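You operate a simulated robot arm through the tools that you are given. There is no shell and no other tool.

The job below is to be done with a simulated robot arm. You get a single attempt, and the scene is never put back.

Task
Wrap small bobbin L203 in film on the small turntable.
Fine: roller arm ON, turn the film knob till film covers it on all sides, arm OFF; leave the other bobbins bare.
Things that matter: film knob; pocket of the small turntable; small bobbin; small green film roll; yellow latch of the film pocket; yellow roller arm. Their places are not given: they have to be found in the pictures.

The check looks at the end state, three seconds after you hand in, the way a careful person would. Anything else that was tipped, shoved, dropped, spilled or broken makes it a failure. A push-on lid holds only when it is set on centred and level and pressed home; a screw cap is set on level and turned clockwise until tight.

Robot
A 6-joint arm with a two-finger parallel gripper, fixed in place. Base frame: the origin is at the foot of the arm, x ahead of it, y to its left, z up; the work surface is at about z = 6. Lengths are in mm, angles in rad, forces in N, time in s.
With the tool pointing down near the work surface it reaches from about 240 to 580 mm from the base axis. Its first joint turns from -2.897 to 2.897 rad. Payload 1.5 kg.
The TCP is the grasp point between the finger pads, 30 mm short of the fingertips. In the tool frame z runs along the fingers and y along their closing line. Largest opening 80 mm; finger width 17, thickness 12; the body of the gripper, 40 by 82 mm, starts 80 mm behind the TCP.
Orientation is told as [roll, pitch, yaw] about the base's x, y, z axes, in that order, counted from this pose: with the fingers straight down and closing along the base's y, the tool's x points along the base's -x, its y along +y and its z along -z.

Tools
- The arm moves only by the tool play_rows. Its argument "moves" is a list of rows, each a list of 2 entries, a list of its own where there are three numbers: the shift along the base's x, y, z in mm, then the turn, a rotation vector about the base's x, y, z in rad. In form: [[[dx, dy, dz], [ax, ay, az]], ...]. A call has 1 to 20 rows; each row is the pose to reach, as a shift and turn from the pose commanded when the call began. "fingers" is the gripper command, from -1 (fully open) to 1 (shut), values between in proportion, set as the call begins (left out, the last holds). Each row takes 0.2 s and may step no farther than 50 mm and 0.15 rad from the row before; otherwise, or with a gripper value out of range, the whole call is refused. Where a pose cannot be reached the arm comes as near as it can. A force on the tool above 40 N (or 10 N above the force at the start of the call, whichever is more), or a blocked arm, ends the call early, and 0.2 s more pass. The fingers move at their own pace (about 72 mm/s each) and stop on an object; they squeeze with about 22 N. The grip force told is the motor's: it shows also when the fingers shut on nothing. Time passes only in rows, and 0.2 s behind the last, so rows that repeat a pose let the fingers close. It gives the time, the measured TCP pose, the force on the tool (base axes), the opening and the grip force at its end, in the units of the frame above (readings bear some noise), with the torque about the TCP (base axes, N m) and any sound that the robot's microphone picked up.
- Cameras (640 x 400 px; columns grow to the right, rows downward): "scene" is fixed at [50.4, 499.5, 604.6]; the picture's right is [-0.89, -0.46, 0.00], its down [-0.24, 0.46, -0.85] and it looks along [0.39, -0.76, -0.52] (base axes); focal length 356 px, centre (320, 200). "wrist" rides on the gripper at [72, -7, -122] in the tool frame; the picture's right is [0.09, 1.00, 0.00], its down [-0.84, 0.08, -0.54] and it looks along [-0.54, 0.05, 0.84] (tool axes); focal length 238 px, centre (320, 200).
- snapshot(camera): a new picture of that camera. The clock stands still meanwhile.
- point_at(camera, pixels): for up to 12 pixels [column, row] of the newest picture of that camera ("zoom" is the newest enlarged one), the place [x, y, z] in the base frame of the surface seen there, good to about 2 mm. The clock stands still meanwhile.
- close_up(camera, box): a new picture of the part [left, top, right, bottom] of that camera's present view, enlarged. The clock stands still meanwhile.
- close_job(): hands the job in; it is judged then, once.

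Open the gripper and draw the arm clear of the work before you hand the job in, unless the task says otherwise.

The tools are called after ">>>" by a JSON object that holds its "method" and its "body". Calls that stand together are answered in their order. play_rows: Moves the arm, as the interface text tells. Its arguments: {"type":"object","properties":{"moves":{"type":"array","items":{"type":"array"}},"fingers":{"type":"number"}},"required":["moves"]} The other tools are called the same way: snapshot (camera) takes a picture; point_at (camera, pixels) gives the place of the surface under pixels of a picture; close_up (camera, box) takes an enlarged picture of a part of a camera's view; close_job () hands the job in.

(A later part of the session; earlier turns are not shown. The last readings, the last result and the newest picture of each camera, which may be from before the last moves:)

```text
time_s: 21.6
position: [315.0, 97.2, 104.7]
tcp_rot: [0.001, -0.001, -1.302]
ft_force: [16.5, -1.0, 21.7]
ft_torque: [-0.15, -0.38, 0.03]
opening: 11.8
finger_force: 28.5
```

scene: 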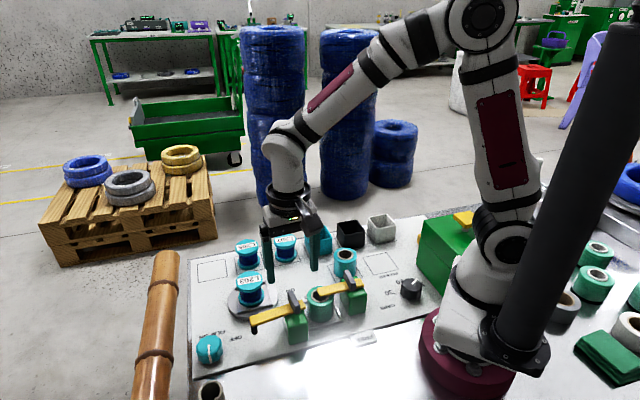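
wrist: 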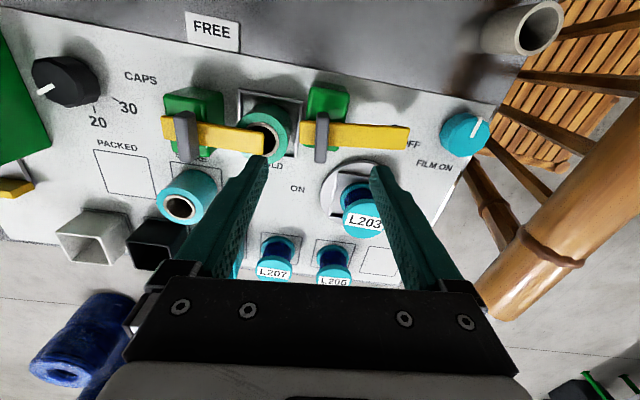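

Side load is now modest (16.5, −1). I add 0.4 mm in x, 0.5 mm up, and turn a further 0.3 rad.

>>> {"method": "play_rows", "body": {"moves": [[[0.4, 0, 0.5], [0, 0, 0]], [[0.56, -0.16, 0.5], [0, 0, -0.075]], [[0.72, -0.32, 0.5], [0, 0, -0.15]], [[0.86, -0.5, 0.5], [0, 0, -0.225]], [[1.0, -0.68, 0.5], [0, 0, -0.3]], [[1.0, -0.68, 0.5], [0, 0, -0.3]]]}}

>>> {"method": "close_up", "body": {"camera": "scene", "box": [230, 240, 360, 350]}}

>>> {"method": "snapshot", "body": {"camera": "wrist"}}

```text
time_s: 23.0
position: [313.7, 96.9, 104.7]
tcp_rot: [-0.002, 0.0, -1.601]
ft_force: [15.5, 17.6, -12.6]
ft_torque: [0.45, -0.35, -0.02]
opening: 12.0
finger_force: 29.1
```

```text
3.64 times, centred on (295, 295) of scene
```

zoom: 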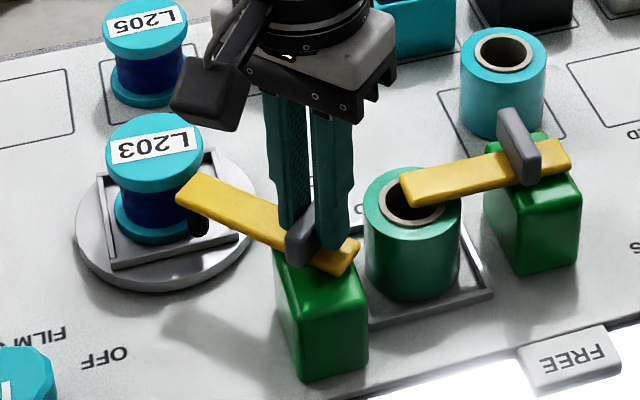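

```text
taken
```

wrist: 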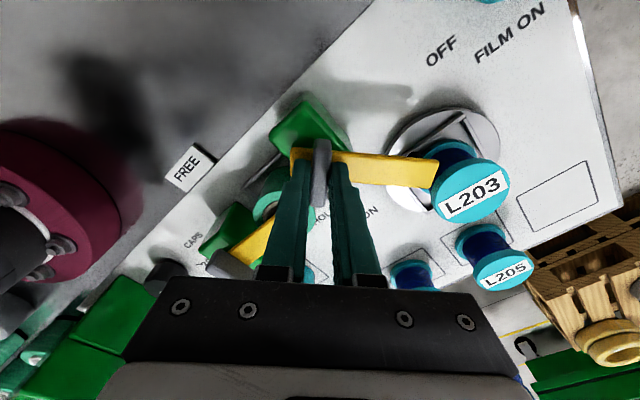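

The bar now points at L203's side (bar angle ≈ 0°); the tip clears the bobbin. I zoom in to check the gap between roller and bobbin before turning further.

>>> {"method": "close_up", "body": {"camera": "scene", "box": [235, 265, 305, 325]}}

>>> {"method": "close_up", "body": {"camera": "wrist", "box": [370, 90, 530, 240]}}

```text
6.67 times, centred on (270, 295) of scene
```

zoom: 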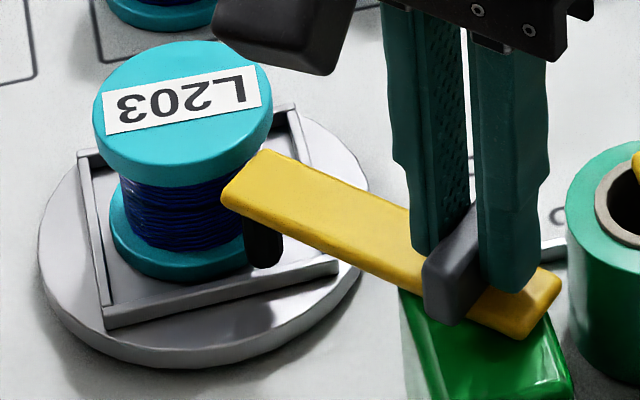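

```text
2.67 times, centred on (450, 165) of wrist
```

zoom: 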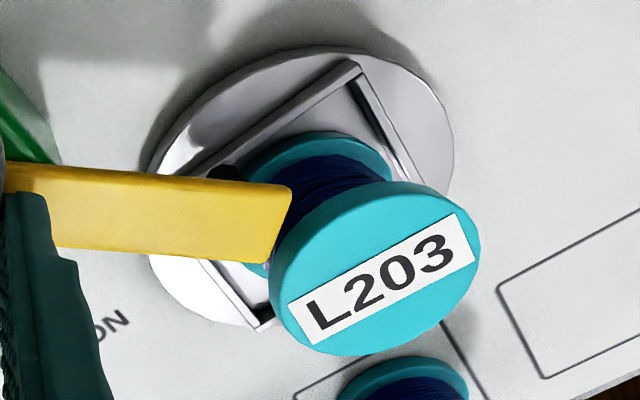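

I measure the tip-to-flange gap directly in this picture.

>>> {"method": "point_at", "body": {"camera": "zoom", "pixels": [[286, 190], [268, 258], [300, 215], [275, 280], [375, 190], [475, 255], [375, 350], [330, 345], [140, 200], [360, 260]]}}

```text
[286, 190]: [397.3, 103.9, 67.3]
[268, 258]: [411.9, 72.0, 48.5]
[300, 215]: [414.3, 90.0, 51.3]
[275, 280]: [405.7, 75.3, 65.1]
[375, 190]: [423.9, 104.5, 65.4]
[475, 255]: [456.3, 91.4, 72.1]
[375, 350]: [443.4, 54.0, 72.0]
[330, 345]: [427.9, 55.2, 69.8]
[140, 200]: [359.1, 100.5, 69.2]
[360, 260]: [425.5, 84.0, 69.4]
```

Tip reaches ~85–87 mm from the pivot and the flange starts at ~93 mm, so the bar passes freely. I relax the side load and continue turning toward ON.

>>> {"method": "play_rows", "body": {"moves": [[[0.4, 0.5, -0.3], [0, 0, 0]], [[0.5, 0.45, -0.3], [0, 0, -0.075]], [[0.7, 0.4, -0.3], [0, 0, -0.15]], [[0.8, 0.3, -0.3], [0, 0, -0.225]], [[0.9, 0.2, -0.3], [0, 0, -0.3]], [[0.9, 0.2, -0.3], [0, 0, -0.3]]]}}

>>> {"method": "close_up", "body": {"camera": "scene", "box": [235, 255, 325, 335]}}

```text
time_s: 24.4
position: [314.5, 97.8, 104.2]
tcp_rot: [-0.002, -0.004, -1.902]
ft_force: [-6.2, -0.2, -0.1]
ft_torque: [-0.23, -0.19, 0.65]
opening: 14.8
finger_force: 30.9
```

```text
5.00 times, centred on (280, 295) of scene
```

zoom: 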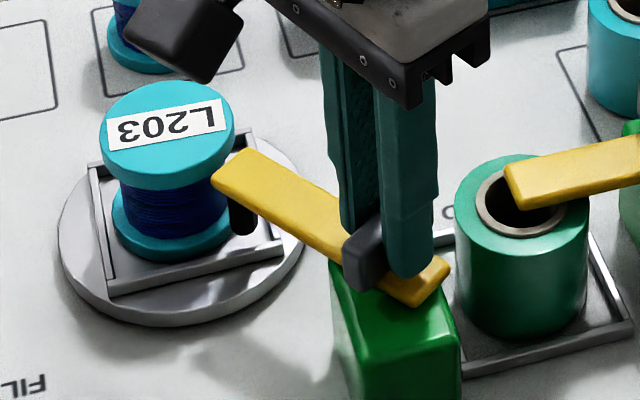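

Torque jumped to 0.65 N·m with the fingers prying open: the arm met a stop. I check whether that is the ON stop or contact with the bobbin.

>>> {"method": "snapshot", "body": {"camera": "wrist"}}

>>> {"method": "close_up", "body": {"camera": "wrist", "box": [270, 60, 530, 240]}}

```text
taken
```

wrist: 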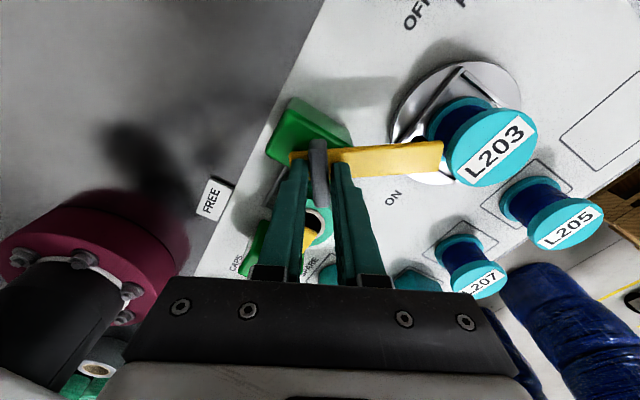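

```text
2.22 times, centred on (400, 150) of wrist
```

zoom: 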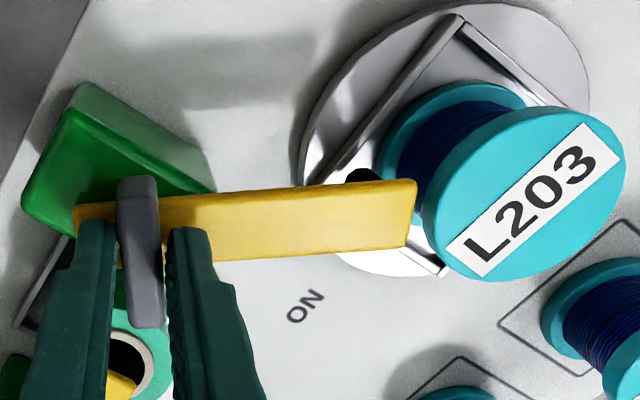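

>>> {"method": "point_at", "body": {"camera": "zoom", "pixels": [[413, 185], [408, 240], [80, 212], [300, 195], [300, 250], [424, 215], [520, 115], [620, 180], [500, 275], [440, 245], [525, 195], [220, 225]]}}

```text
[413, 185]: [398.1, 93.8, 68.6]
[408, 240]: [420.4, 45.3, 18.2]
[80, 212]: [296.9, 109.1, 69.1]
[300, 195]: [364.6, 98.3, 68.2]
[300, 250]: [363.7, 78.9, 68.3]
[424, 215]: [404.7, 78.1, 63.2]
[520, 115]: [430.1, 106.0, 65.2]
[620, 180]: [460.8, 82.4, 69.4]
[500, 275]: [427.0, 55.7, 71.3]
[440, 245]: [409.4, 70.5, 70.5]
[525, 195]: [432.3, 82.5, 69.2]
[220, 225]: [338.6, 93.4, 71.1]
```

The bar now lies at −8.6°, aimed exactly at the turntable centre, with a ~6.7 mm gap from tip (398) to flange (405): this is the ON stop. I ease the twist by 0.1 rad, then open the fingers.

>>> {"method": "play_rows", "body": {"moves": [[[0, 0, 0], [0, 0, 0.05]], [[0, 0, 0], [0, 0, 0.09]], [[0, 0, 0], [0, 0, 0.09]]]}}

>>> {"method": "play_rows", "body": {"moves": [[[0, 0, 0], [0, 0, 0]], [[0, 0, 0], [0, 0, 0]], [[0, 0, 0], [0, 0, 0]]], "fingers": 0.2}}

>>> {"method": "close_up", "body": {"camera": "wrist", "box": [270, 60, 530, 240]}}

```text
time_s: 25.2
position: [315.6, 96.4, 104.3]
tcp_rot: [-0.002, -0.002, -1.812]
ft_force: [-18.2, 11.7, -0.2]
ft_torque: [0.25, 0.01, 0.47]
opening: 13.1
finger_force: 29.6
```

```text
time_s: 26.0
position: [315.9, 96.3, 105.2]
tcp_rot: [0.001, -0.002, -1.813]
ft_force: [-0.1, -0.5, 0.2]
ft_torque: [-0.04, -0.01, 0.03]
opening: 32.3
finger_force: 0.0
```

```text
2.22 times, centred on (400, 150) of wrist
```

zoom: 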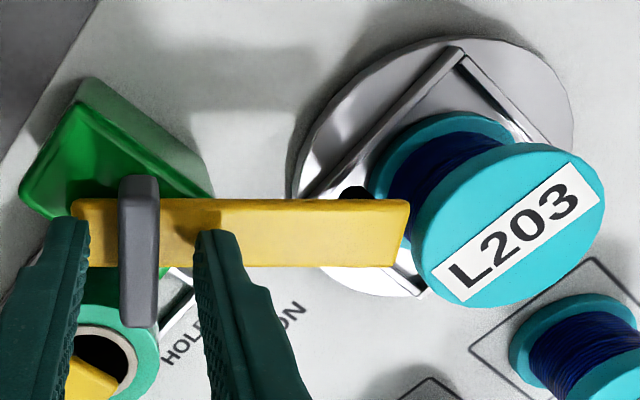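

Released; the bar remains at ON. I rise and move above the knob, yawing back toward +0.785 so the camera side faces away from the bamboo rail.

>>> {"method": "play_rows", "body": {"moves": [[[0, 0, 20], [0, 0, 0]], [[0, 0, 50], [0, 0, 0]], [[0, 0, 85], [0, 0, 0.14]], [[0, 0, 115], [0, 0, 0.28]], [[5, 6, 125], [0, 0, 0.42]], [[12, 14, 130], [0, 0, 0.56]], [[19, 23, 130], [0, 0, 0.7]], [[26, 31, 130], [0, 0, 0.84]], [[33, 40, 130], [0, 0, 0.98]], [[40, 48, 130], [0, 0, 1.12]], [[47, 57, 130], [0, 0, 1.26]], [[54, 65, 130], [0, 0, 1.4]], [[61, 74, 130], [0, 0, 1.54]], [[68, 82, 130], [0, 0, 1.68]], [[75, 91, 130], [0, 0, 1.82]], [[82, 99, 130], [0, 0, 1.96]], [[89, 108, 130], [0, 0, 2.1]], [[96, 116, 130], [0, 0, 2.24]], [[103, 124, 130], [0, 0, 2.38]], [[103, 124, 130], [0, 0, 2.5]]], "fingers": -0.5}}

>>> {"method": "snapshot", "body": {"camera": "wrist"}}

>>> {"method": "snapshot", "body": {"camera": "scene"}}

```text
time_s: 30.2
position: [419.4, 221.3, 234.6]
tcp_rot: [0.0, -0.003, 0.691]
ft_force: [0.1, -0.1, -1.1]
ft_torque: [-0.03, -0.02, 0.04]
opening: 60.0
finger_force: 0.1
```

```text
taken
```

wrist: 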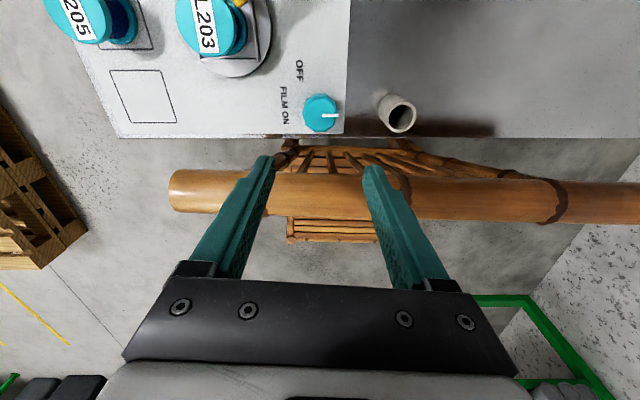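

```text
taken
```

scene: 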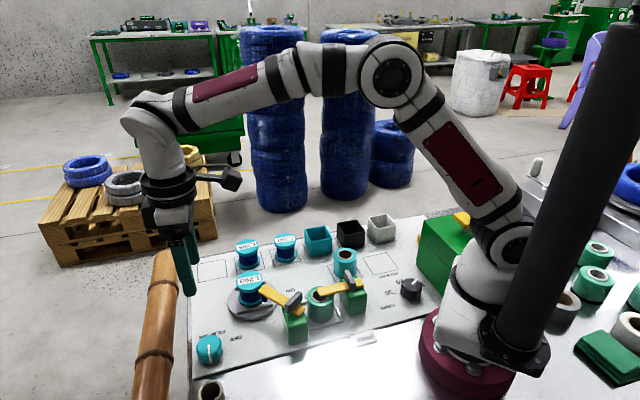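

Knob at (320,112) in the wrist view and the rail roughly horizontal at row ~195. I measure knob rim, pointer, rail edge and pipe from here.

>>> {"method": "close_up", "body": {"camera": "wrist", "box": [240, 40, 440, 200]}}

```text
2.50 times, centred on (340, 120) of wrist
```

zoom: 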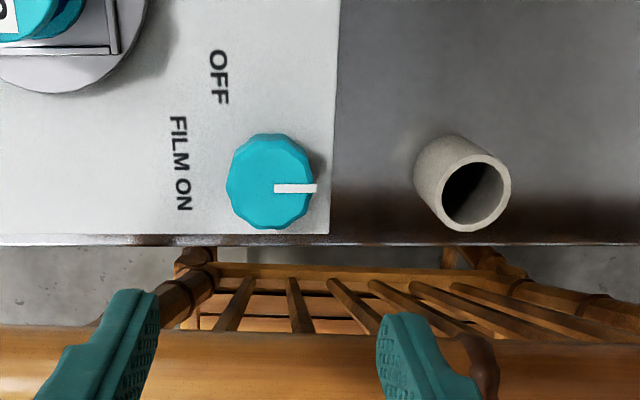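

>>> {"method": "point_at", "body": {"camera": "zoom", "pixels": [[230, 190], [312, 180], [270, 138], [270, 226], [270, 188], [275, 189], [313, 189], [250, 326], [330, 330], [180, 330], [475, 150], [475, 230]]}}

>>> {"method": "point_at", "body": {"camera": "wrist", "pixels": [[320, 174], [320, 180], [320, 200], [320, 215], [300, 160], [290, 150], [345, 157], [400, 110], [285, 145], [230, 172], [230, 190], [172, 190]]}}

```text
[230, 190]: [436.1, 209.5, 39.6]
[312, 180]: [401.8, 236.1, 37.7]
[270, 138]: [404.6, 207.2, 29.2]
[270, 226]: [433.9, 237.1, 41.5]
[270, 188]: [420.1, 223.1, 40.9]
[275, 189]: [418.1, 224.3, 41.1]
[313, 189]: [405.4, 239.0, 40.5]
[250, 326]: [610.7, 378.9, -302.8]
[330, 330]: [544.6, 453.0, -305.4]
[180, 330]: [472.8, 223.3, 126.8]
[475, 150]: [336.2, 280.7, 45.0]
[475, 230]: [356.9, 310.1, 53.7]
```

```text
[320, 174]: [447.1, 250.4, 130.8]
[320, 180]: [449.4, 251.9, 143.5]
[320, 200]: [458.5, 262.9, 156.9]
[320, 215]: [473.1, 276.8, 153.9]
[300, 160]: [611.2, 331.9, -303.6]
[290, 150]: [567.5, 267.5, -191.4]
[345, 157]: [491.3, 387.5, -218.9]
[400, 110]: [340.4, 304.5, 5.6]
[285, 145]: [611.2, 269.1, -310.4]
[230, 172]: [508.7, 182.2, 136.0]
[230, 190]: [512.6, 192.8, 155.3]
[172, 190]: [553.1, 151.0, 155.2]
```

Knob centre ≈ (420, 222), rail near edge ≈ 39 mm away, so yaw ≈ 0.74 ± 0.4 rad keeps the gripper body clear. I descend to z≈90 and look again.

>>> {"method": "play_rows", "body": {"moves": [[[0.5, 0.6, -40], [0, 0, 0.03]], [[0.5, 0.6, -80], [0, 0, 0.05]], [[0.5, 0.6, -115], [0, 0, 0.05]], [[0.5, 0.6, -145], [0, 0, 0.05]], [[0.5, 0.6, -145], [0, 0, 0.05]]]}}

>>> {"method": "snapshot", "body": {"camera": "wrist"}}

>>> {"method": "close_up", "body": {"camera": "scene", "box": [120, 220, 320, 390]}}

```text
time_s: 31.4
position: [418.9, 219.6, 89.8]
tcp_rot: [-0.001, -0.001, 0.738]
ft_force: [0.3, 0.9, -0.1]
ft_torque: [0.03, 0.01, -0.03]
opening: 60.2
finger_force: 0.0
```

```text
taken
```

wrist: 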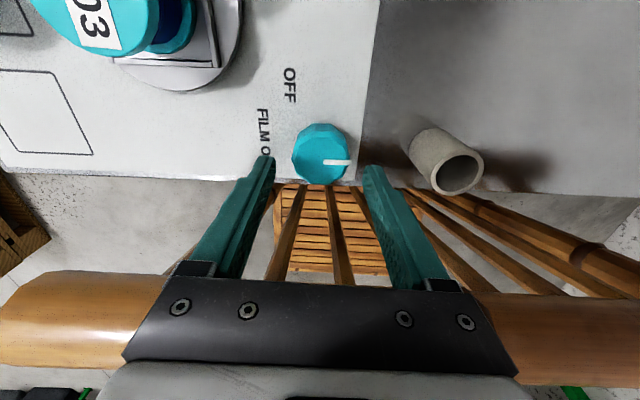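

```text
2.35 times, centred on (220, 305) of scene
```

zoom: 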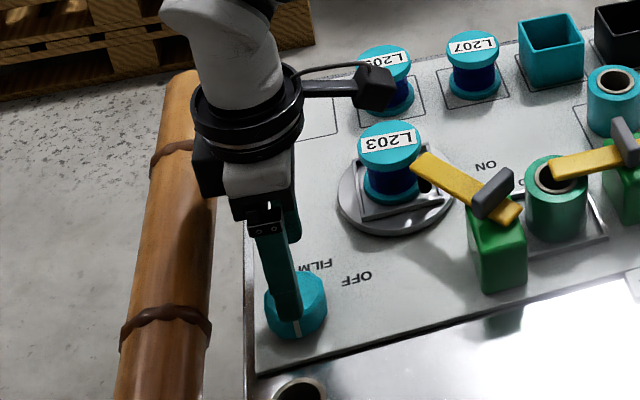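

A dark block hangs beside the gripper body at zoom (205,180), toward the rail. I measure it and the wrist ring against the rail.

>>> {"method": "point_at", "body": {"camera": "zoom", "pixels": [[205, 180], [200, 150], [205, 195], [222, 180], [240, 190], [250, 210], [285, 200], [270, 155], [200, 110], [240, 215], [375, 105], [205, 205]]}}

```text
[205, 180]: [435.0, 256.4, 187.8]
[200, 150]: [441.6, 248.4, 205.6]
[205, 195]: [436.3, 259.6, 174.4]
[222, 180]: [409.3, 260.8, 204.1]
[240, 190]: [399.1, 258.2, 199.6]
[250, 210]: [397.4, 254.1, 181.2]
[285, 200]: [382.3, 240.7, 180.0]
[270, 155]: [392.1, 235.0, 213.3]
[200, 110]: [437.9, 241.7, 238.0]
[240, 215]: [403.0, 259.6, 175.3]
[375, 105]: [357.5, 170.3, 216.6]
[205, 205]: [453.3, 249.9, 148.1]
```

The block seems to reach ~39 mm toward the rail from the tool axis. I zoom in to determine the gripper's true outline on that side.

>>> {"method": "close_up", "body": {"camera": "scene", "box": [155, 245, 255, 325]}}

```text
5.00 times, centred on (205, 285) of scene
```

zoom: 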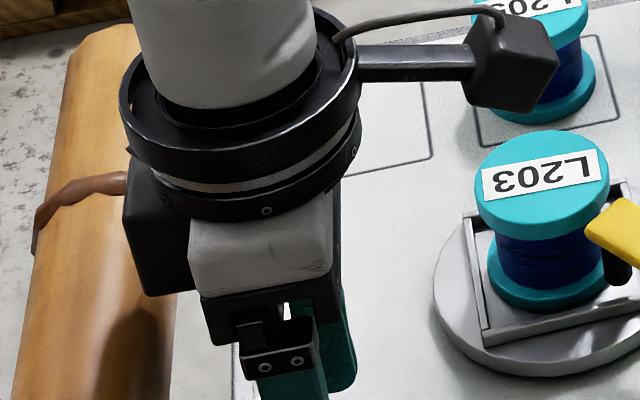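

>>> {"method": "point_at", "body": {"camera": "zoom", "pixels": [[130, 200], [130, 250], [150, 288], [185, 290], [160, 270], [175, 240], [195, 230], [195, 280], [210, 335], [335, 310], [315, 360], [330, 240]]}}

```text
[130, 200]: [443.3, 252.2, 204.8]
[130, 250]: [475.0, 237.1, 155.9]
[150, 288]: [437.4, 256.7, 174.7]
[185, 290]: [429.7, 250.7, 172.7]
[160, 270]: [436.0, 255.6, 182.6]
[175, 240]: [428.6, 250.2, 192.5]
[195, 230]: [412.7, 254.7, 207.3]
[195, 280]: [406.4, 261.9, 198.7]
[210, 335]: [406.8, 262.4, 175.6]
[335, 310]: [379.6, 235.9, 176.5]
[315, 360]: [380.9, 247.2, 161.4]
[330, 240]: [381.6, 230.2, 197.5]
```

The gripper has a side module reaching ~42 mm toward the rail at ≥83 mm above the TCP, which would hit the rail if vertical. I tilt the tool 0.28 rad so its top leans away from the rail (axis (0.674, −0.739, 0)), still at this height.

>>> {"method": "play_rows", "body": {"moves": [[[-0.7, -0.3, 0], [0.063, -0.069, 0]], [[-1.4, -0.6, 0], [0.126, -0.138, 0]], [[-2.6, -1.2, 0], [0.189, -0.207, 0]], [[-2.6, -1.2, 0], [0.189, -0.207, 0]]]}}

>>> {"method": "close_up", "body": {"camera": "scene", "box": [155, 245, 255, 375]}}

>>> {"method": "snapshot", "body": {"camera": "wrist"}}

```text
time_s: 32.4
position: [416.6, 218.9, 90.5]
tcp_rot: [0.0, -0.283, 0.739]
ft_force: [-0.1, 0.9, 0.0]
ft_torque: [0.02, 0.02, 0.0]
opening: 60.0
finger_force: 0.0
```

```text
3.08 times, centred on (205, 310) of scene
```

zoom: 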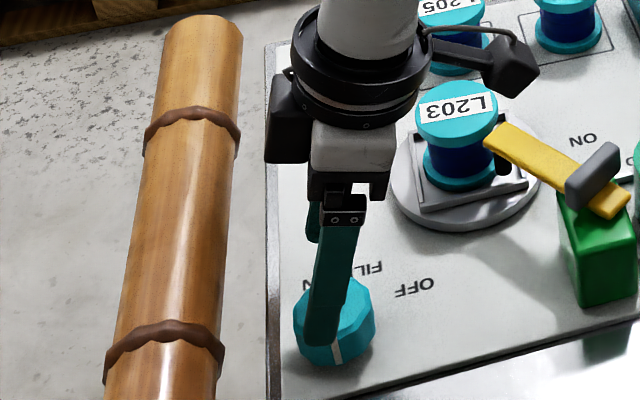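

```text
taken
```

wrist: 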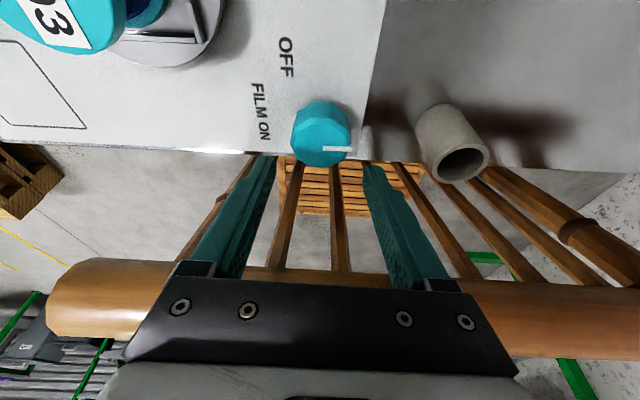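

Tilt is good and well clear of the rail. I re-measure the knob's top rim from this nearer wrist view before descending.

>>> {"method": "close_up", "body": {"camera": "wrist", "box": [260, 80, 390, 190]}}

```text
3.64 times, centred on (325, 135) of wrist
```

zoom: 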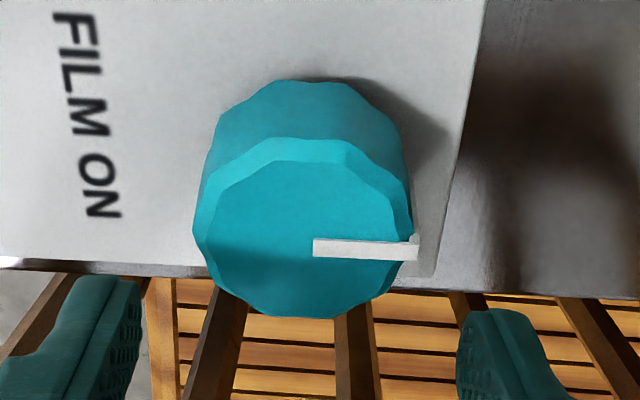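

>>> {"method": "point_at", "body": {"camera": "zoom", "pixels": [[207, 225], [396, 215], [305, 162], [300, 315], [315, 247], [410, 250], [197, 210], [411, 215], [240, 180], [375, 290], [230, 285], [370, 180]]}}

```text
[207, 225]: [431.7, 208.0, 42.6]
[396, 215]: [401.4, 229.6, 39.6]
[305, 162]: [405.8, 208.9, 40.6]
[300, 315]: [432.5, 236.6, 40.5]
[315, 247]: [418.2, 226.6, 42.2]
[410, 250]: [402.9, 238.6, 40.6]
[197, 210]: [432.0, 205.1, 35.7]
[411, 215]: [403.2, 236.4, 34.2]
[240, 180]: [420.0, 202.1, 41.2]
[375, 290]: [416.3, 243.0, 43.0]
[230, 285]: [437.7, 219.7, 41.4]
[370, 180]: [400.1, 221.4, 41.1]
```

Knob centre ≈ (419, 222), radius ~20. I descend so the open fingers straddle it, TCP near (415.5, 219, 47).

>>> {"method": "play_rows", "body": {"moves": [[[-0.8, 0.2, -12], [0, 0, 0]], [[-0.8, 0.2, -24], [0, 0, 0]], [[-0.8, 0.2, -34], [0, 0, 0]], [[-0.8, 0.2, -43], [0, 0, 0]], [[-0.8, 0.2, -43], [0, 0, 0]]]}}

>>> {"method": "close_up", "body": {"camera": "scene", "box": [155, 245, 255, 375]}}

>>> {"method": "close_up", "body": {"camera": "wrist", "box": [240, 80, 420, 240]}}

```text
time_s: 33.6
position: [415.1, 219.8, 47.7]
tcp_rot: [0.001, -0.284, 0.738]
ft_force: [-0.2, 0.4, -0.7]
ft_torque: [0.02, -0.01, 0.0]
opening: 59.8
finger_force: 0.0
```

```text
3.08 times, centred on (205, 310) of scene
```

zoom: 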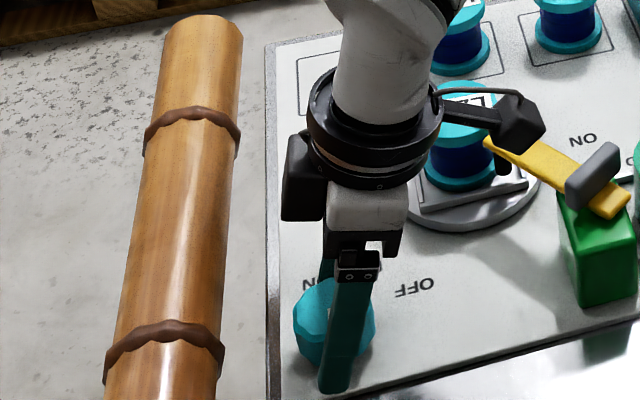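

```text
2.50 times, centred on (330, 160) of wrist
```

zoom: 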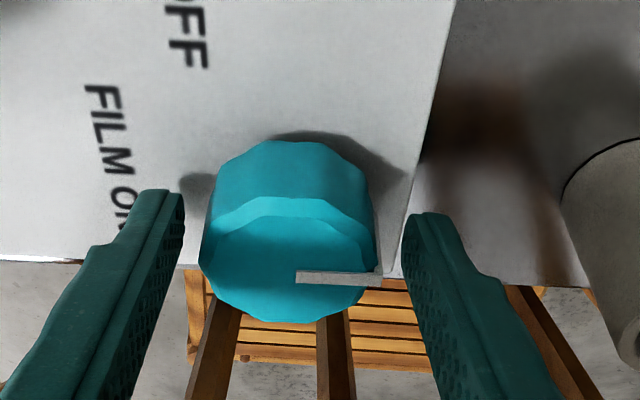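

The knob sits between the open fingers, but the pointer ridge is on the pad line. I rotate the open gripper +0.6 rad about the knob axis so the pads land off the ridge and I have room to turn clockwise.

>>> {"method": "play_rows", "body": {"moves": [[[0.9, -0.9, 0], [0, 0, 0.15]], [[1.45, -1.36, 0], [0, 0, 0.3]], [[2.07, -1.71, 0], [0, 0, 0.45]], [[2.74, -1.97, 0], [0, 0, 0.6]], [[2.74, -1.97, 0], [0, 0, 0.6]]]}}

>>> {"method": "close_up", "body": {"camera": "wrist", "box": [240, 80, 420, 240]}}

>>> {"method": "close_up", "body": {"camera": "scene", "box": [155, 245, 305, 375]}}

```text
time_s: 34.8
position: [419.4, 218.9, 46.7]
tcp_rot: [-0.002, -0.284, 1.34]
ft_force: [0.2, 0.1, 0.7]
ft_torque: [0.02, 0.02, -0.02]
opening: 59.8
finger_force: 0.0
```

```text
2.50 times, centred on (330, 160) of wrist
```

zoom: 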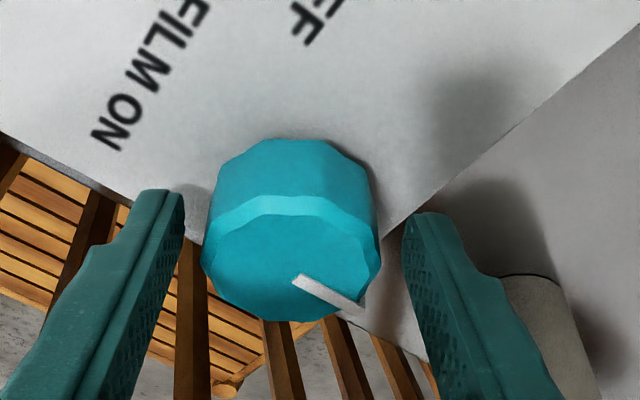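

```text
3.08 times, centred on (230, 310) of scene
```

zoom: 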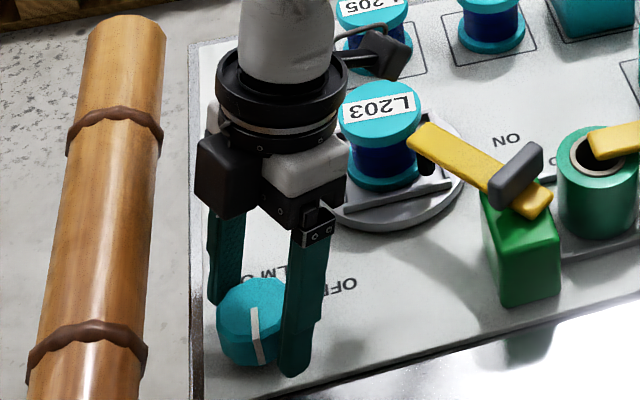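

Knob stayed centred between the pads. I close on it and read the side forces.

>>> {"method": "play_rows", "body": {"moves": [[[0, 0, 0], [0, 0, 0]], [[0, 0, 0], [0, 0, 0]], [[0, 0, 0], [0, 0, 0]], [[0, 0, 0], [0, 0, 0]]], "fingers": 1}}

>>> {"method": "close_up", "body": {"camera": "wrist", "box": [240, 80, 420, 240]}}

```text
time_s: 35.8
position: [420.2, 217.2, 47.4]
tcp_rot: [-0.004, -0.284, 1.34]
ft_force: [25.7, -5.6, -9.8]
ft_torque: [0.11, 0.15, -0.14]
opening: 44.4
finger_force: 45.0
```

```text
2.50 times, centred on (330, 160) of wrist
```

zoom: 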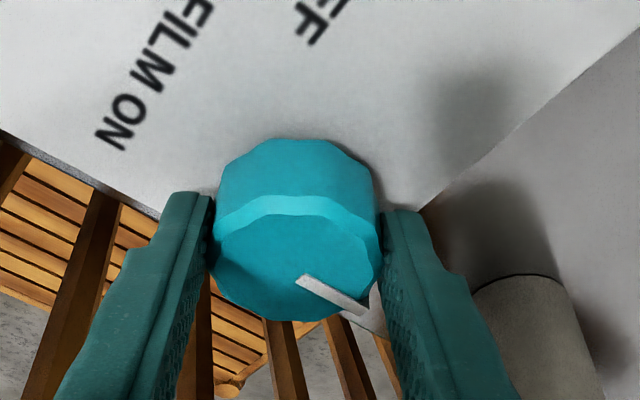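

Side load is 26 N along the closing line, so the knob centre is ~0.9 mm toward +x. I shift to relieve it.

>>> {"method": "play_rows", "body": {"moves": [[[0.5, -0.1, 0.1], [0, 0, 0]], [[0.85, -0.2, 0.2], [0, 0, 0]], [[0.85, -0.2, 0.2], [0, 0, 0]]]}}

```text
time_s: 36.6
position: [420.1, 217.3, 47.0]
tcp_rot: [-0.002, -0.28, 1.34]
ft_force: [15.8, -8.8, 0.5]
ft_torque: [-0.2, 0.13, -0.1]
opening: 44.1
finger_force: 45.0
```

Still 16 N; another ~1 mm in the same direction.

>>> {"method": "play_rows", "body": {"moves": [[[0.6, -0.2, 0], [0, 0, 0]], [[1.1, -0.4, 0], [0, 0, 0]], [[1.1, -0.4, 0], [0, 0, 0]]]}}

```text
time_s: 37.4
position: [419.9, 217.6, 48.4]
tcp_rot: [0.001, -0.284, 1.337]
ft_force: [-13.0, -6.9, 21.9]
ft_torque: [-0.71, -0.27, 0.07]
opening: 44.3
finger_force: 44.8
```

Now slightly past neutral; I return 0.4 mm, ease up in z, and make a trial clockwise turn of 0.3 rad about the knob axis.

>>> {"method": "play_rows", "body": {"moves": [[[-0.4, -0.2, 0.4], [0, 0, 0]], [[-0.4, -0.2, 0.4], [0, 0, 0]]]}}

>>> {"method": "play_rows", "body": {"moves": [[[-0.36, 0.11, 0], [0, 0, -0.075]], [[-0.72, 0.22, 0], [0, 0, -0.15]], [[-1.06, 0.38, 0], [0, 0, -0.225]], [[-1.4, 0.55, 0], [0, 0, -0.3]], [[-1.4, 0.55, 0], [0, 0, -0.3]]]}}

>>> {"method": "close_up", "body": {"camera": "scene", "box": [155, 245, 305, 375]}}

>>> {"method": "close_up", "body": {"camera": "wrist", "box": [240, 80, 420, 240]}}

```text
time_s: 38.0
position: [419.2, 218.3, 45.5]
tcp_rot: [0.002, -0.283, 1.34]
ft_force: [-6.0, 10.4, -1.7]
ft_torque: [0.72, -0.33, 0.08]
opening: 44.4
finger_force: 45.1
```

```text
time_s: 39.2
position: [417.7, 217.2, 46.8]
tcp_rot: [0.001, -0.281, 1.038]
ft_force: [-15.3, 7.2, -3.4]
ft_torque: [0.01, 0.23, 0.06]
opening: 44.1
finger_force: 45.0
```

```text
3.08 times, centred on (230, 310) of scene
```

zoom: 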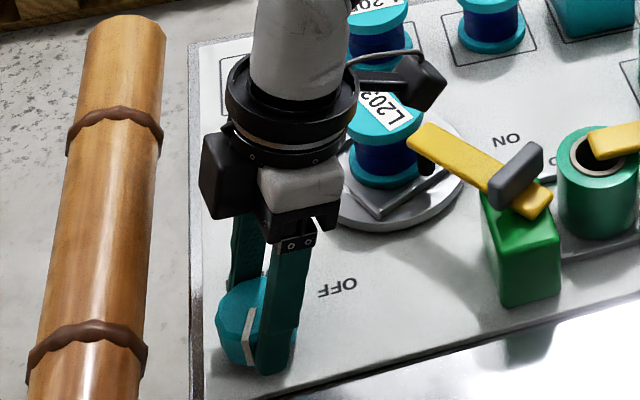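

```text
2.50 times, centred on (330, 160) of wrist
```

zoom: 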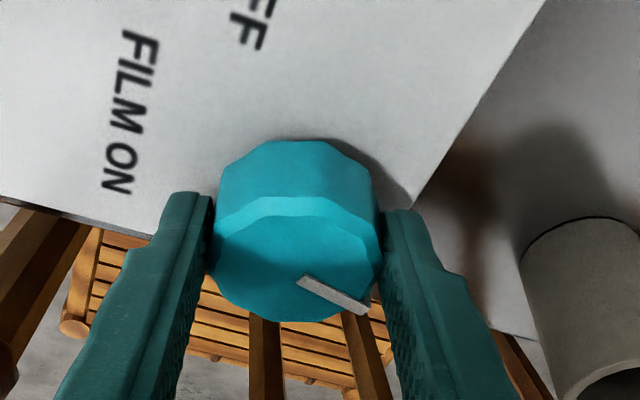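

Knob turned and the turntable turned with it (label rotated). I zoom on the bobbin to see whether film is being laid.

>>> {"method": "close_up", "body": {"camera": "scene", "box": [225, 255, 325, 325]}}

```text
5.71 times, centred on (275, 290) of scene
```

zoom: 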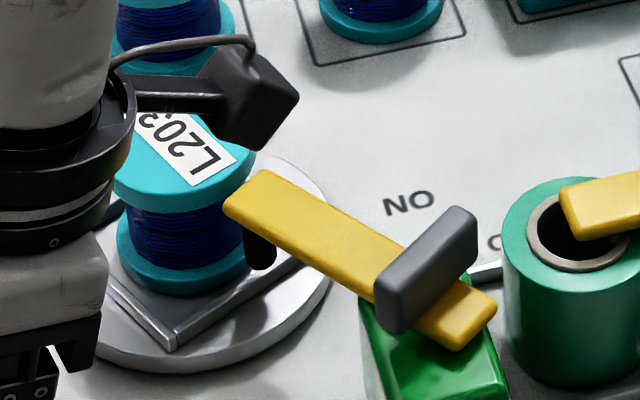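

The turntable turned ~48° clockwise for 17° of knob (ratio ≈ 3); no film is obvious yet on the side visible. I continue the stroke another 0.6 rad, following the knob axis.

>>> {"method": "play_rows", "body": {"moves": [[[-0.5, 0.3, 0], [0, 0, 0]], [[-0.8, 0.5, 0], [0, 0, -0.075]], [[-1.1, 0.75, 0], [0, 0, -0.15]], [[-1.4, 1.0, 0], [0, 0, -0.225]], [[-1.67, 1.24, 0], [0, 0, -0.3]], [[-1.9, 1.55, 0], [0, 0, -0.375]], [[-2.1, 1.85, 0], [0, 0, -0.45]], [[-2.3, 2.15, 0], [0, 0, -0.525]], [[-2.5, 2.49, 0], [0, 0, -0.6]], [[-2.5, 2.49, 0], [0, 0, -0.6]]]}}

>>> {"method": "close_up", "body": {"camera": "scene", "box": [155, 245, 325, 375]}}

>>> {"method": "close_up", "body": {"camera": "scene", "box": [225, 255, 325, 325]}}

>>> {"method": "snapshot", "body": {"camera": "wrist"}}

```text
time_s: 41.4
position: [416.3, 221.1, 47.9]
tcp_rot: [0.001, -0.282, 0.438]
ft_force: [-3.3, 3.0, -20.6]
ft_torque: [0.33, -0.42, 0.0]
opening: 43.9
finger_force: 44.8
```

```text
3.08 times, centred on (240, 310) of scene
```

zoom: 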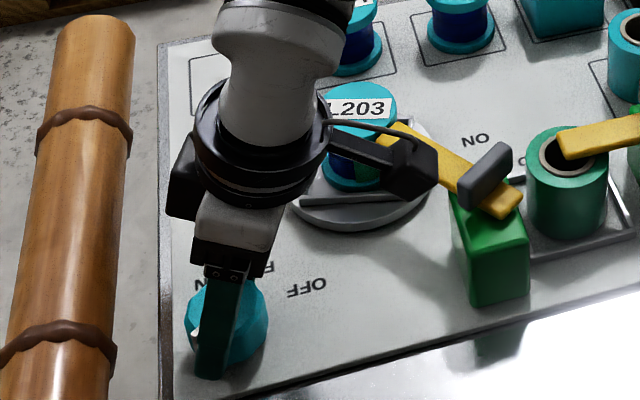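

```text
5.71 times, centred on (275, 290) of scene
```

zoom: 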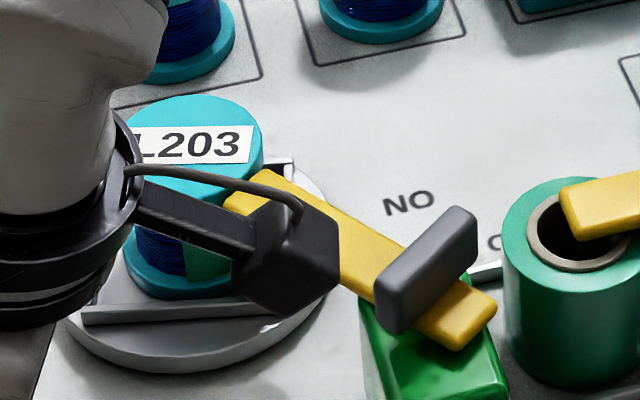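

```text
taken
```

wrist: 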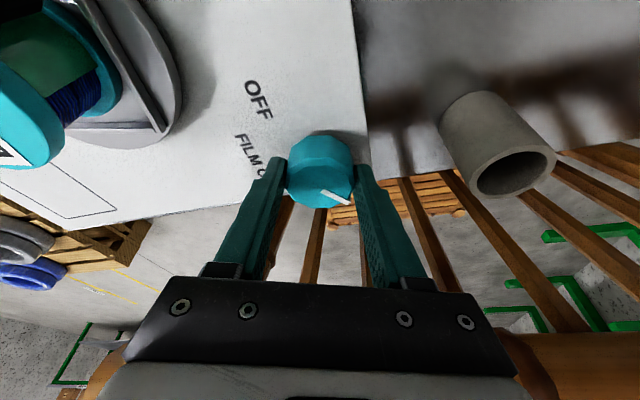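

Green film is now being laid on the core (at zoom (205,262)), so clockwise is right. Forces are low; I continue another 0.45 rad in this stroke.

>>> {"method": "play_rows", "body": {"moves": [[[0, 0, -0.4], [0, 0, 0]], [[-0.14, 0.35, -0.4], [0, 0, -0.075]], [[-0.27, 0.7, -0.4], [0, 0, -0.15]], [[-0.36, 1.07, -0.4], [0, 0, -0.225]], [[-0.44, 1.44, -0.4], [0, 0, -0.3]], [[-0.47, 1.81, -0.4], [0, 0, -0.375]], [[-0.49, 2.19, -0.4], [0, 0, -0.45]], [[-0.49, 2.19, -0.4], [0, 0, -0.45]]]}}

>>> {"method": "snapshot", "body": {"camera": "scene"}}

>>> {"method": "snapshot", "body": {"camera": "wrist"}}

```text
time_s: 43.2
position: [416.3, 223.1, 47.7]
tcp_rot: [-0.001, -0.284, -0.011]
ft_force: [1.0, 2.0, 0.1]
ft_torque: [0.15, 0.13, 0.02]
opening: 43.6
finger_force: 45.0
```

```text
taken
```

scene: 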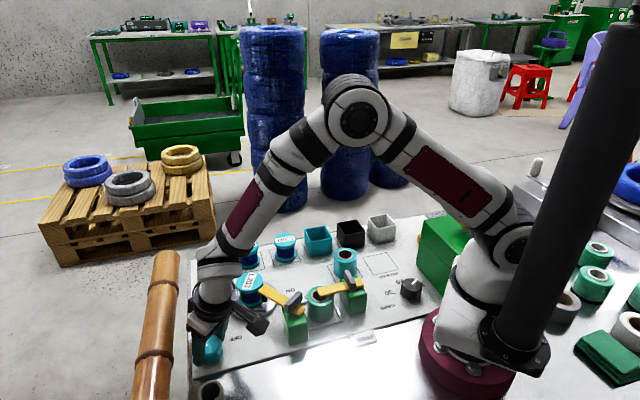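

```text
taken
```

wrist: 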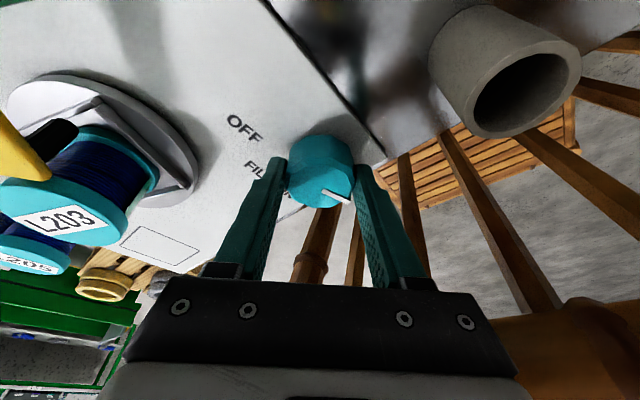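

I zoom on the bobbin from both views to judge film coverage.

>>> {"method": "close_up", "body": {"camera": "scene", "box": [225, 255, 325, 325]}}

>>> {"method": "close_up", "body": {"camera": "wrist", "box": [0, 60, 220, 290]}}

```text
5.71 times, centred on (275, 290) of scene
```

zoom: 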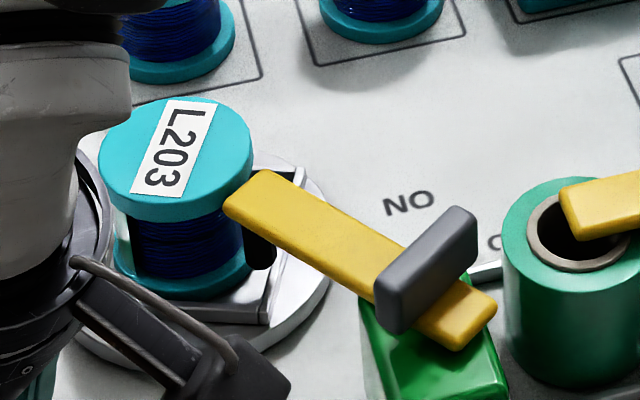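

```text
1.74 times, centred on (110, 175) of wrist
```

zoom: 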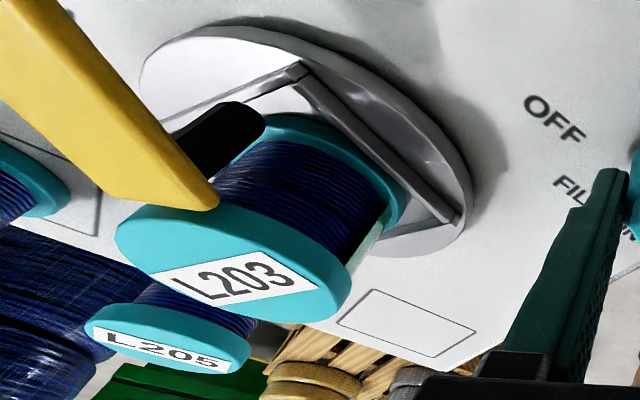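

The camera-side core is blue again with green only at the far right edge, so more turning is needed. I open the fingers and rotate back +1.5 rad about the knob for a new stroke.

>>> {"method": "play_rows", "body": {"moves": [[[0, 0, 0], [0, 0, 0]], [[0, 0, 0], [0, 0, 0]], [[0.056, -0.752, 0], [0, 0, 0.15]], [[0.225, -1.486, 0], [0, 0, 0.3]], [[0.501, -2.188, 0], [0, 0, 0.45]], [[0.879, -2.84, 0], [0, 0, 0.6]], [[1.35, -3.43, 0], [0, 0, 0.75]], [[1.9, -3.94, 0], [0, 0, 0.9]], [[2.53, -4.36, 0], [0, 0, 1.05]], [[3.21, -4.69, 0], [0, 0, 1.2]], [[3.93, -4.91, 0], [0, 0, 1.35]], [[4.67, -5.02, 0], [0, 0, 1.5]], [[4.67, -5.02, 0], [0, 0, 1.5]]], "fingers": -0.45}}

>>> {"method": "snapshot", "body": {"camera": "scene"}}

>>> {"method": "close_up", "body": {"camera": "scene", "box": [190, 245, 310, 375]}}

>>> {"method": "snapshot", "body": {"camera": "wrist"}}

```text
time_s: 46.0
position: [420.6, 217.9, 47.1]
tcp_rot: [0.0, -0.283, 1.49]
ft_force: [-0.2, 1.2, -0.6]
ft_torque: [0.01, -0.03, -0.03]
opening: 58.1
finger_force: 0.1
```

```text
taken
```

scene: 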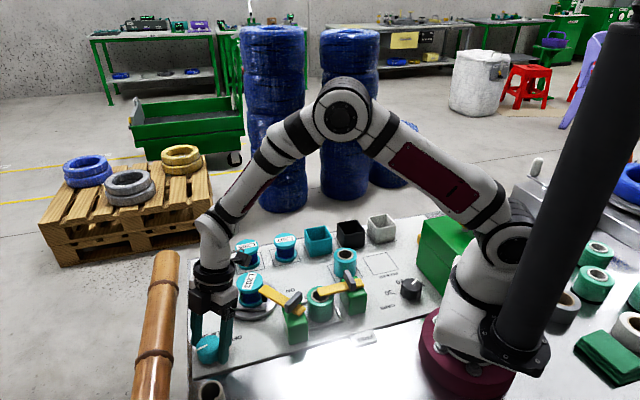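

```text
3.08 times, centred on (250, 310) of scene
```

zoom: 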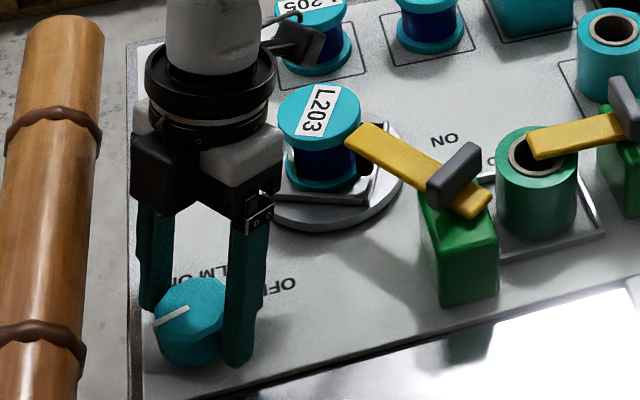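

```text
taken
```

wrist: 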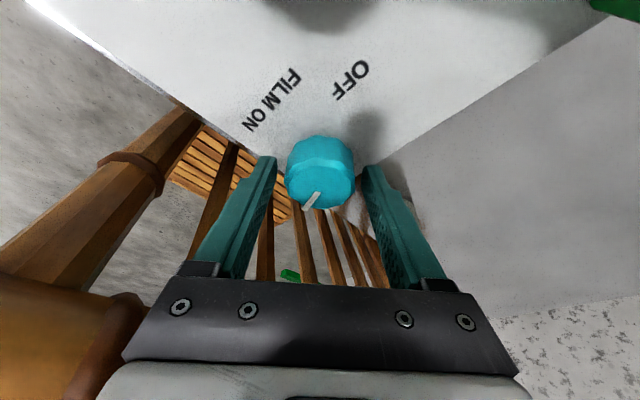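

Regrip pose is fine and knob and turntable stayed put. A clear view of the bobbin is now available; I zoom in on it.

>>> {"method": "close_up", "body": {"camera": "scene", "box": [225, 260, 285, 325]}}

```text
6.15 times, centred on (255, 292) of scene
```

zoom: 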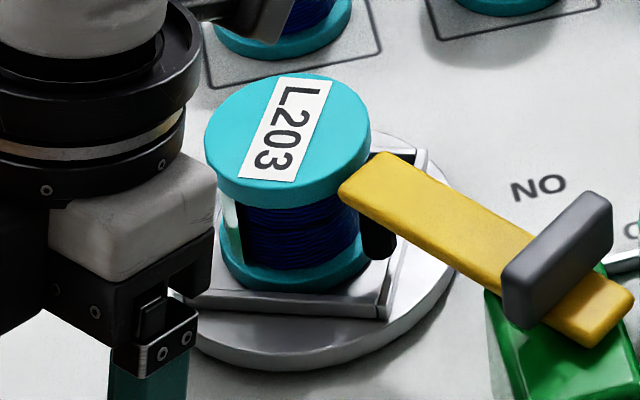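

A flat film panel shows edge-on at the left of the core (232,230), so panels are added one by one around the bobbin. I close on the knob for the next stroke.

>>> {"method": "play_rows", "body": {"moves": [[[0, 0, 0], [0, 0, 0]], [[0, 0, 0], [0, 0, 0]], [[0, 0, 0], [0, 0, 0]]], "fingers": 1}}

```text
time_s: 46.8
position: [419.9, 218.3, 47.5]
tcp_rot: [-0.001, -0.28, 1.49]
ft_force: [-8.5, -1.4, 3.8]
ft_torque: [0.11, -0.38, 0.05]
opening: 44.6
finger_force: 45.1
```

Side load is small (−8.5 N). I turn clockwise 0.75 rad in small steps around the knob axis.

>>> {"method": "play_rows", "body": {"moves": [[[-0.38, 0.05, 0], [0, 0, -0.075]], [[-0.75, 0.11, 0], [0, 0, -0.15]], [[-1.11, 0.21, 0], [0, 0, -0.225]], [[-1.47, 0.33, 0], [0, 0, -0.3]], [[-1.81, 0.49, 0], [0, 0, -0.375]], [[-2.15, 0.66, 0], [0, 0, -0.45]], [[-2.46, 0.86, 0], [0, 0, -0.525]], [[-2.77, 1.08, 0], [0, 0, -0.6]], [[-3.06, 1.33, 0], [0, 0, -0.675]], [[-3.33, 1.59, 0], [0, 0, -0.75]], [[-3.33, 1.59, 0], [0, 0, -0.75]]]}}

>>> {"method": "close_up", "body": {"camera": "scene", "box": [225, 260, 285, 325]}}

>>> {"method": "snapshot", "body": {"camera": "wrist"}}

```text
time_s: 49.2
position: [416.6, 220.2, 47.4]
tcp_rot: [0.001, -0.281, 0.737]
ft_force: [-19.3, -6.8, 10.0]
ft_torque: [-0.18, -0.2, 0.01]
opening: 44.5
finger_force: 44.4
```

```text
6.15 times, centred on (255, 292) of scene
```

zoom: 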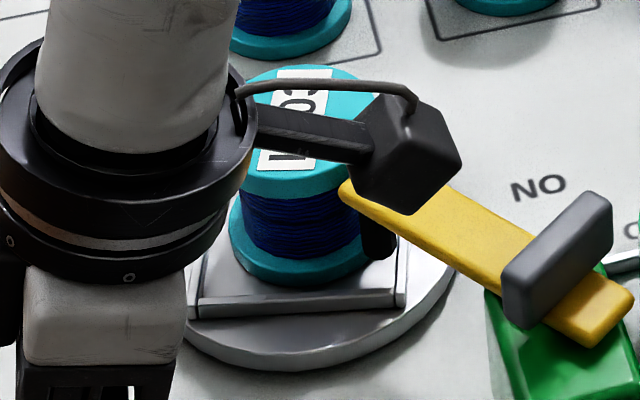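

```text
taken
```

wrist: 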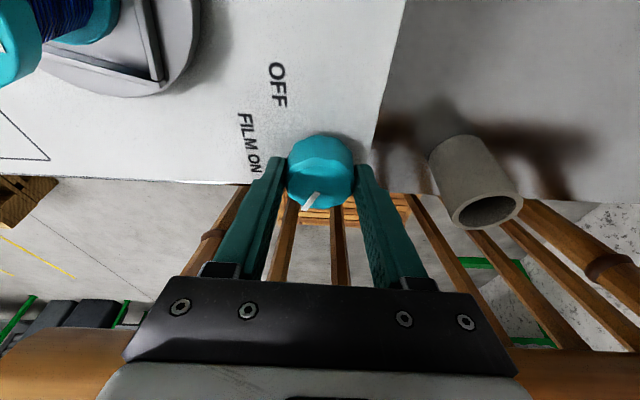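

After more than a full turn of the table (label now L at bottom), the camera-facing core is still bare; the laid panel must be on the far side. I relax the side load and continue 0.45 rad, then look again.

>>> {"method": "play_rows", "body": {"moves": [[[-0.4, -0.15, 0.2], [0, 0, 0]], [[-0.64, 0.14, 0.2], [0, 0, -0.075]], [[-0.87, 0.44, 0.2], [0, 0, -0.15]], [[-1.06, 0.77, 0.2], [0, 0, -0.225]], [[-1.24, 1.09, 0.2], [0, 0, -0.3]], [[-1.38, 1.44, 0.2], [0, 0, -0.375]], [[-1.52, 1.8, 0.2], [0, 0, -0.45]], [[-1.52, 1.8, 0.2], [0, 0, -0.45]]]}}

>>> {"method": "close_up", "body": {"camera": "scene", "box": [225, 260, 285, 325]}}

>>> {"method": "snapshot", "body": {"camera": "wrist"}}

```text
time_s: 51.0
position: [416.1, 221.5, 48.0]
tcp_rot: [0.0, -0.285, 0.288]
ft_force: [6.2, 7.7, -17.5]
ft_torque: [0.36, -0.21, 0.09]
opening: 44.5
finger_force: 45.0
```

```text
6.15 times, centred on (255, 292) of scene
```

zoom: 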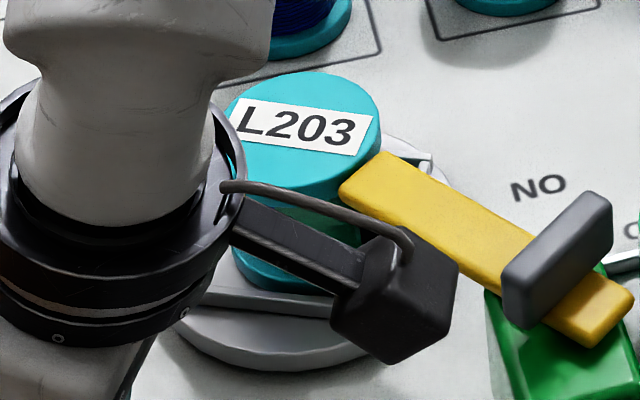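

```text
taken
```

wrist: 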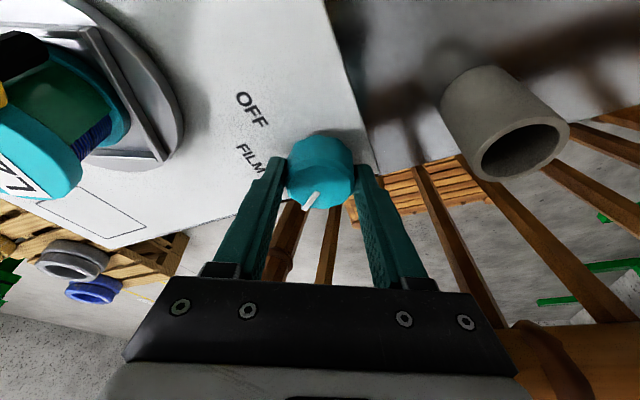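

Green panel(s) face the camera again; I zoom in the wrist view for its extent.

>>> {"method": "close_up", "body": {"camera": "wrist", "box": [0, 20, 200, 210]}}

```text
2.11 times, centred on (100, 115) of wrist
```

zoom: 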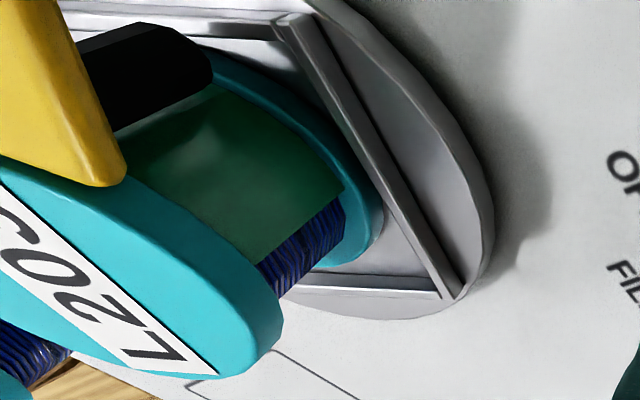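

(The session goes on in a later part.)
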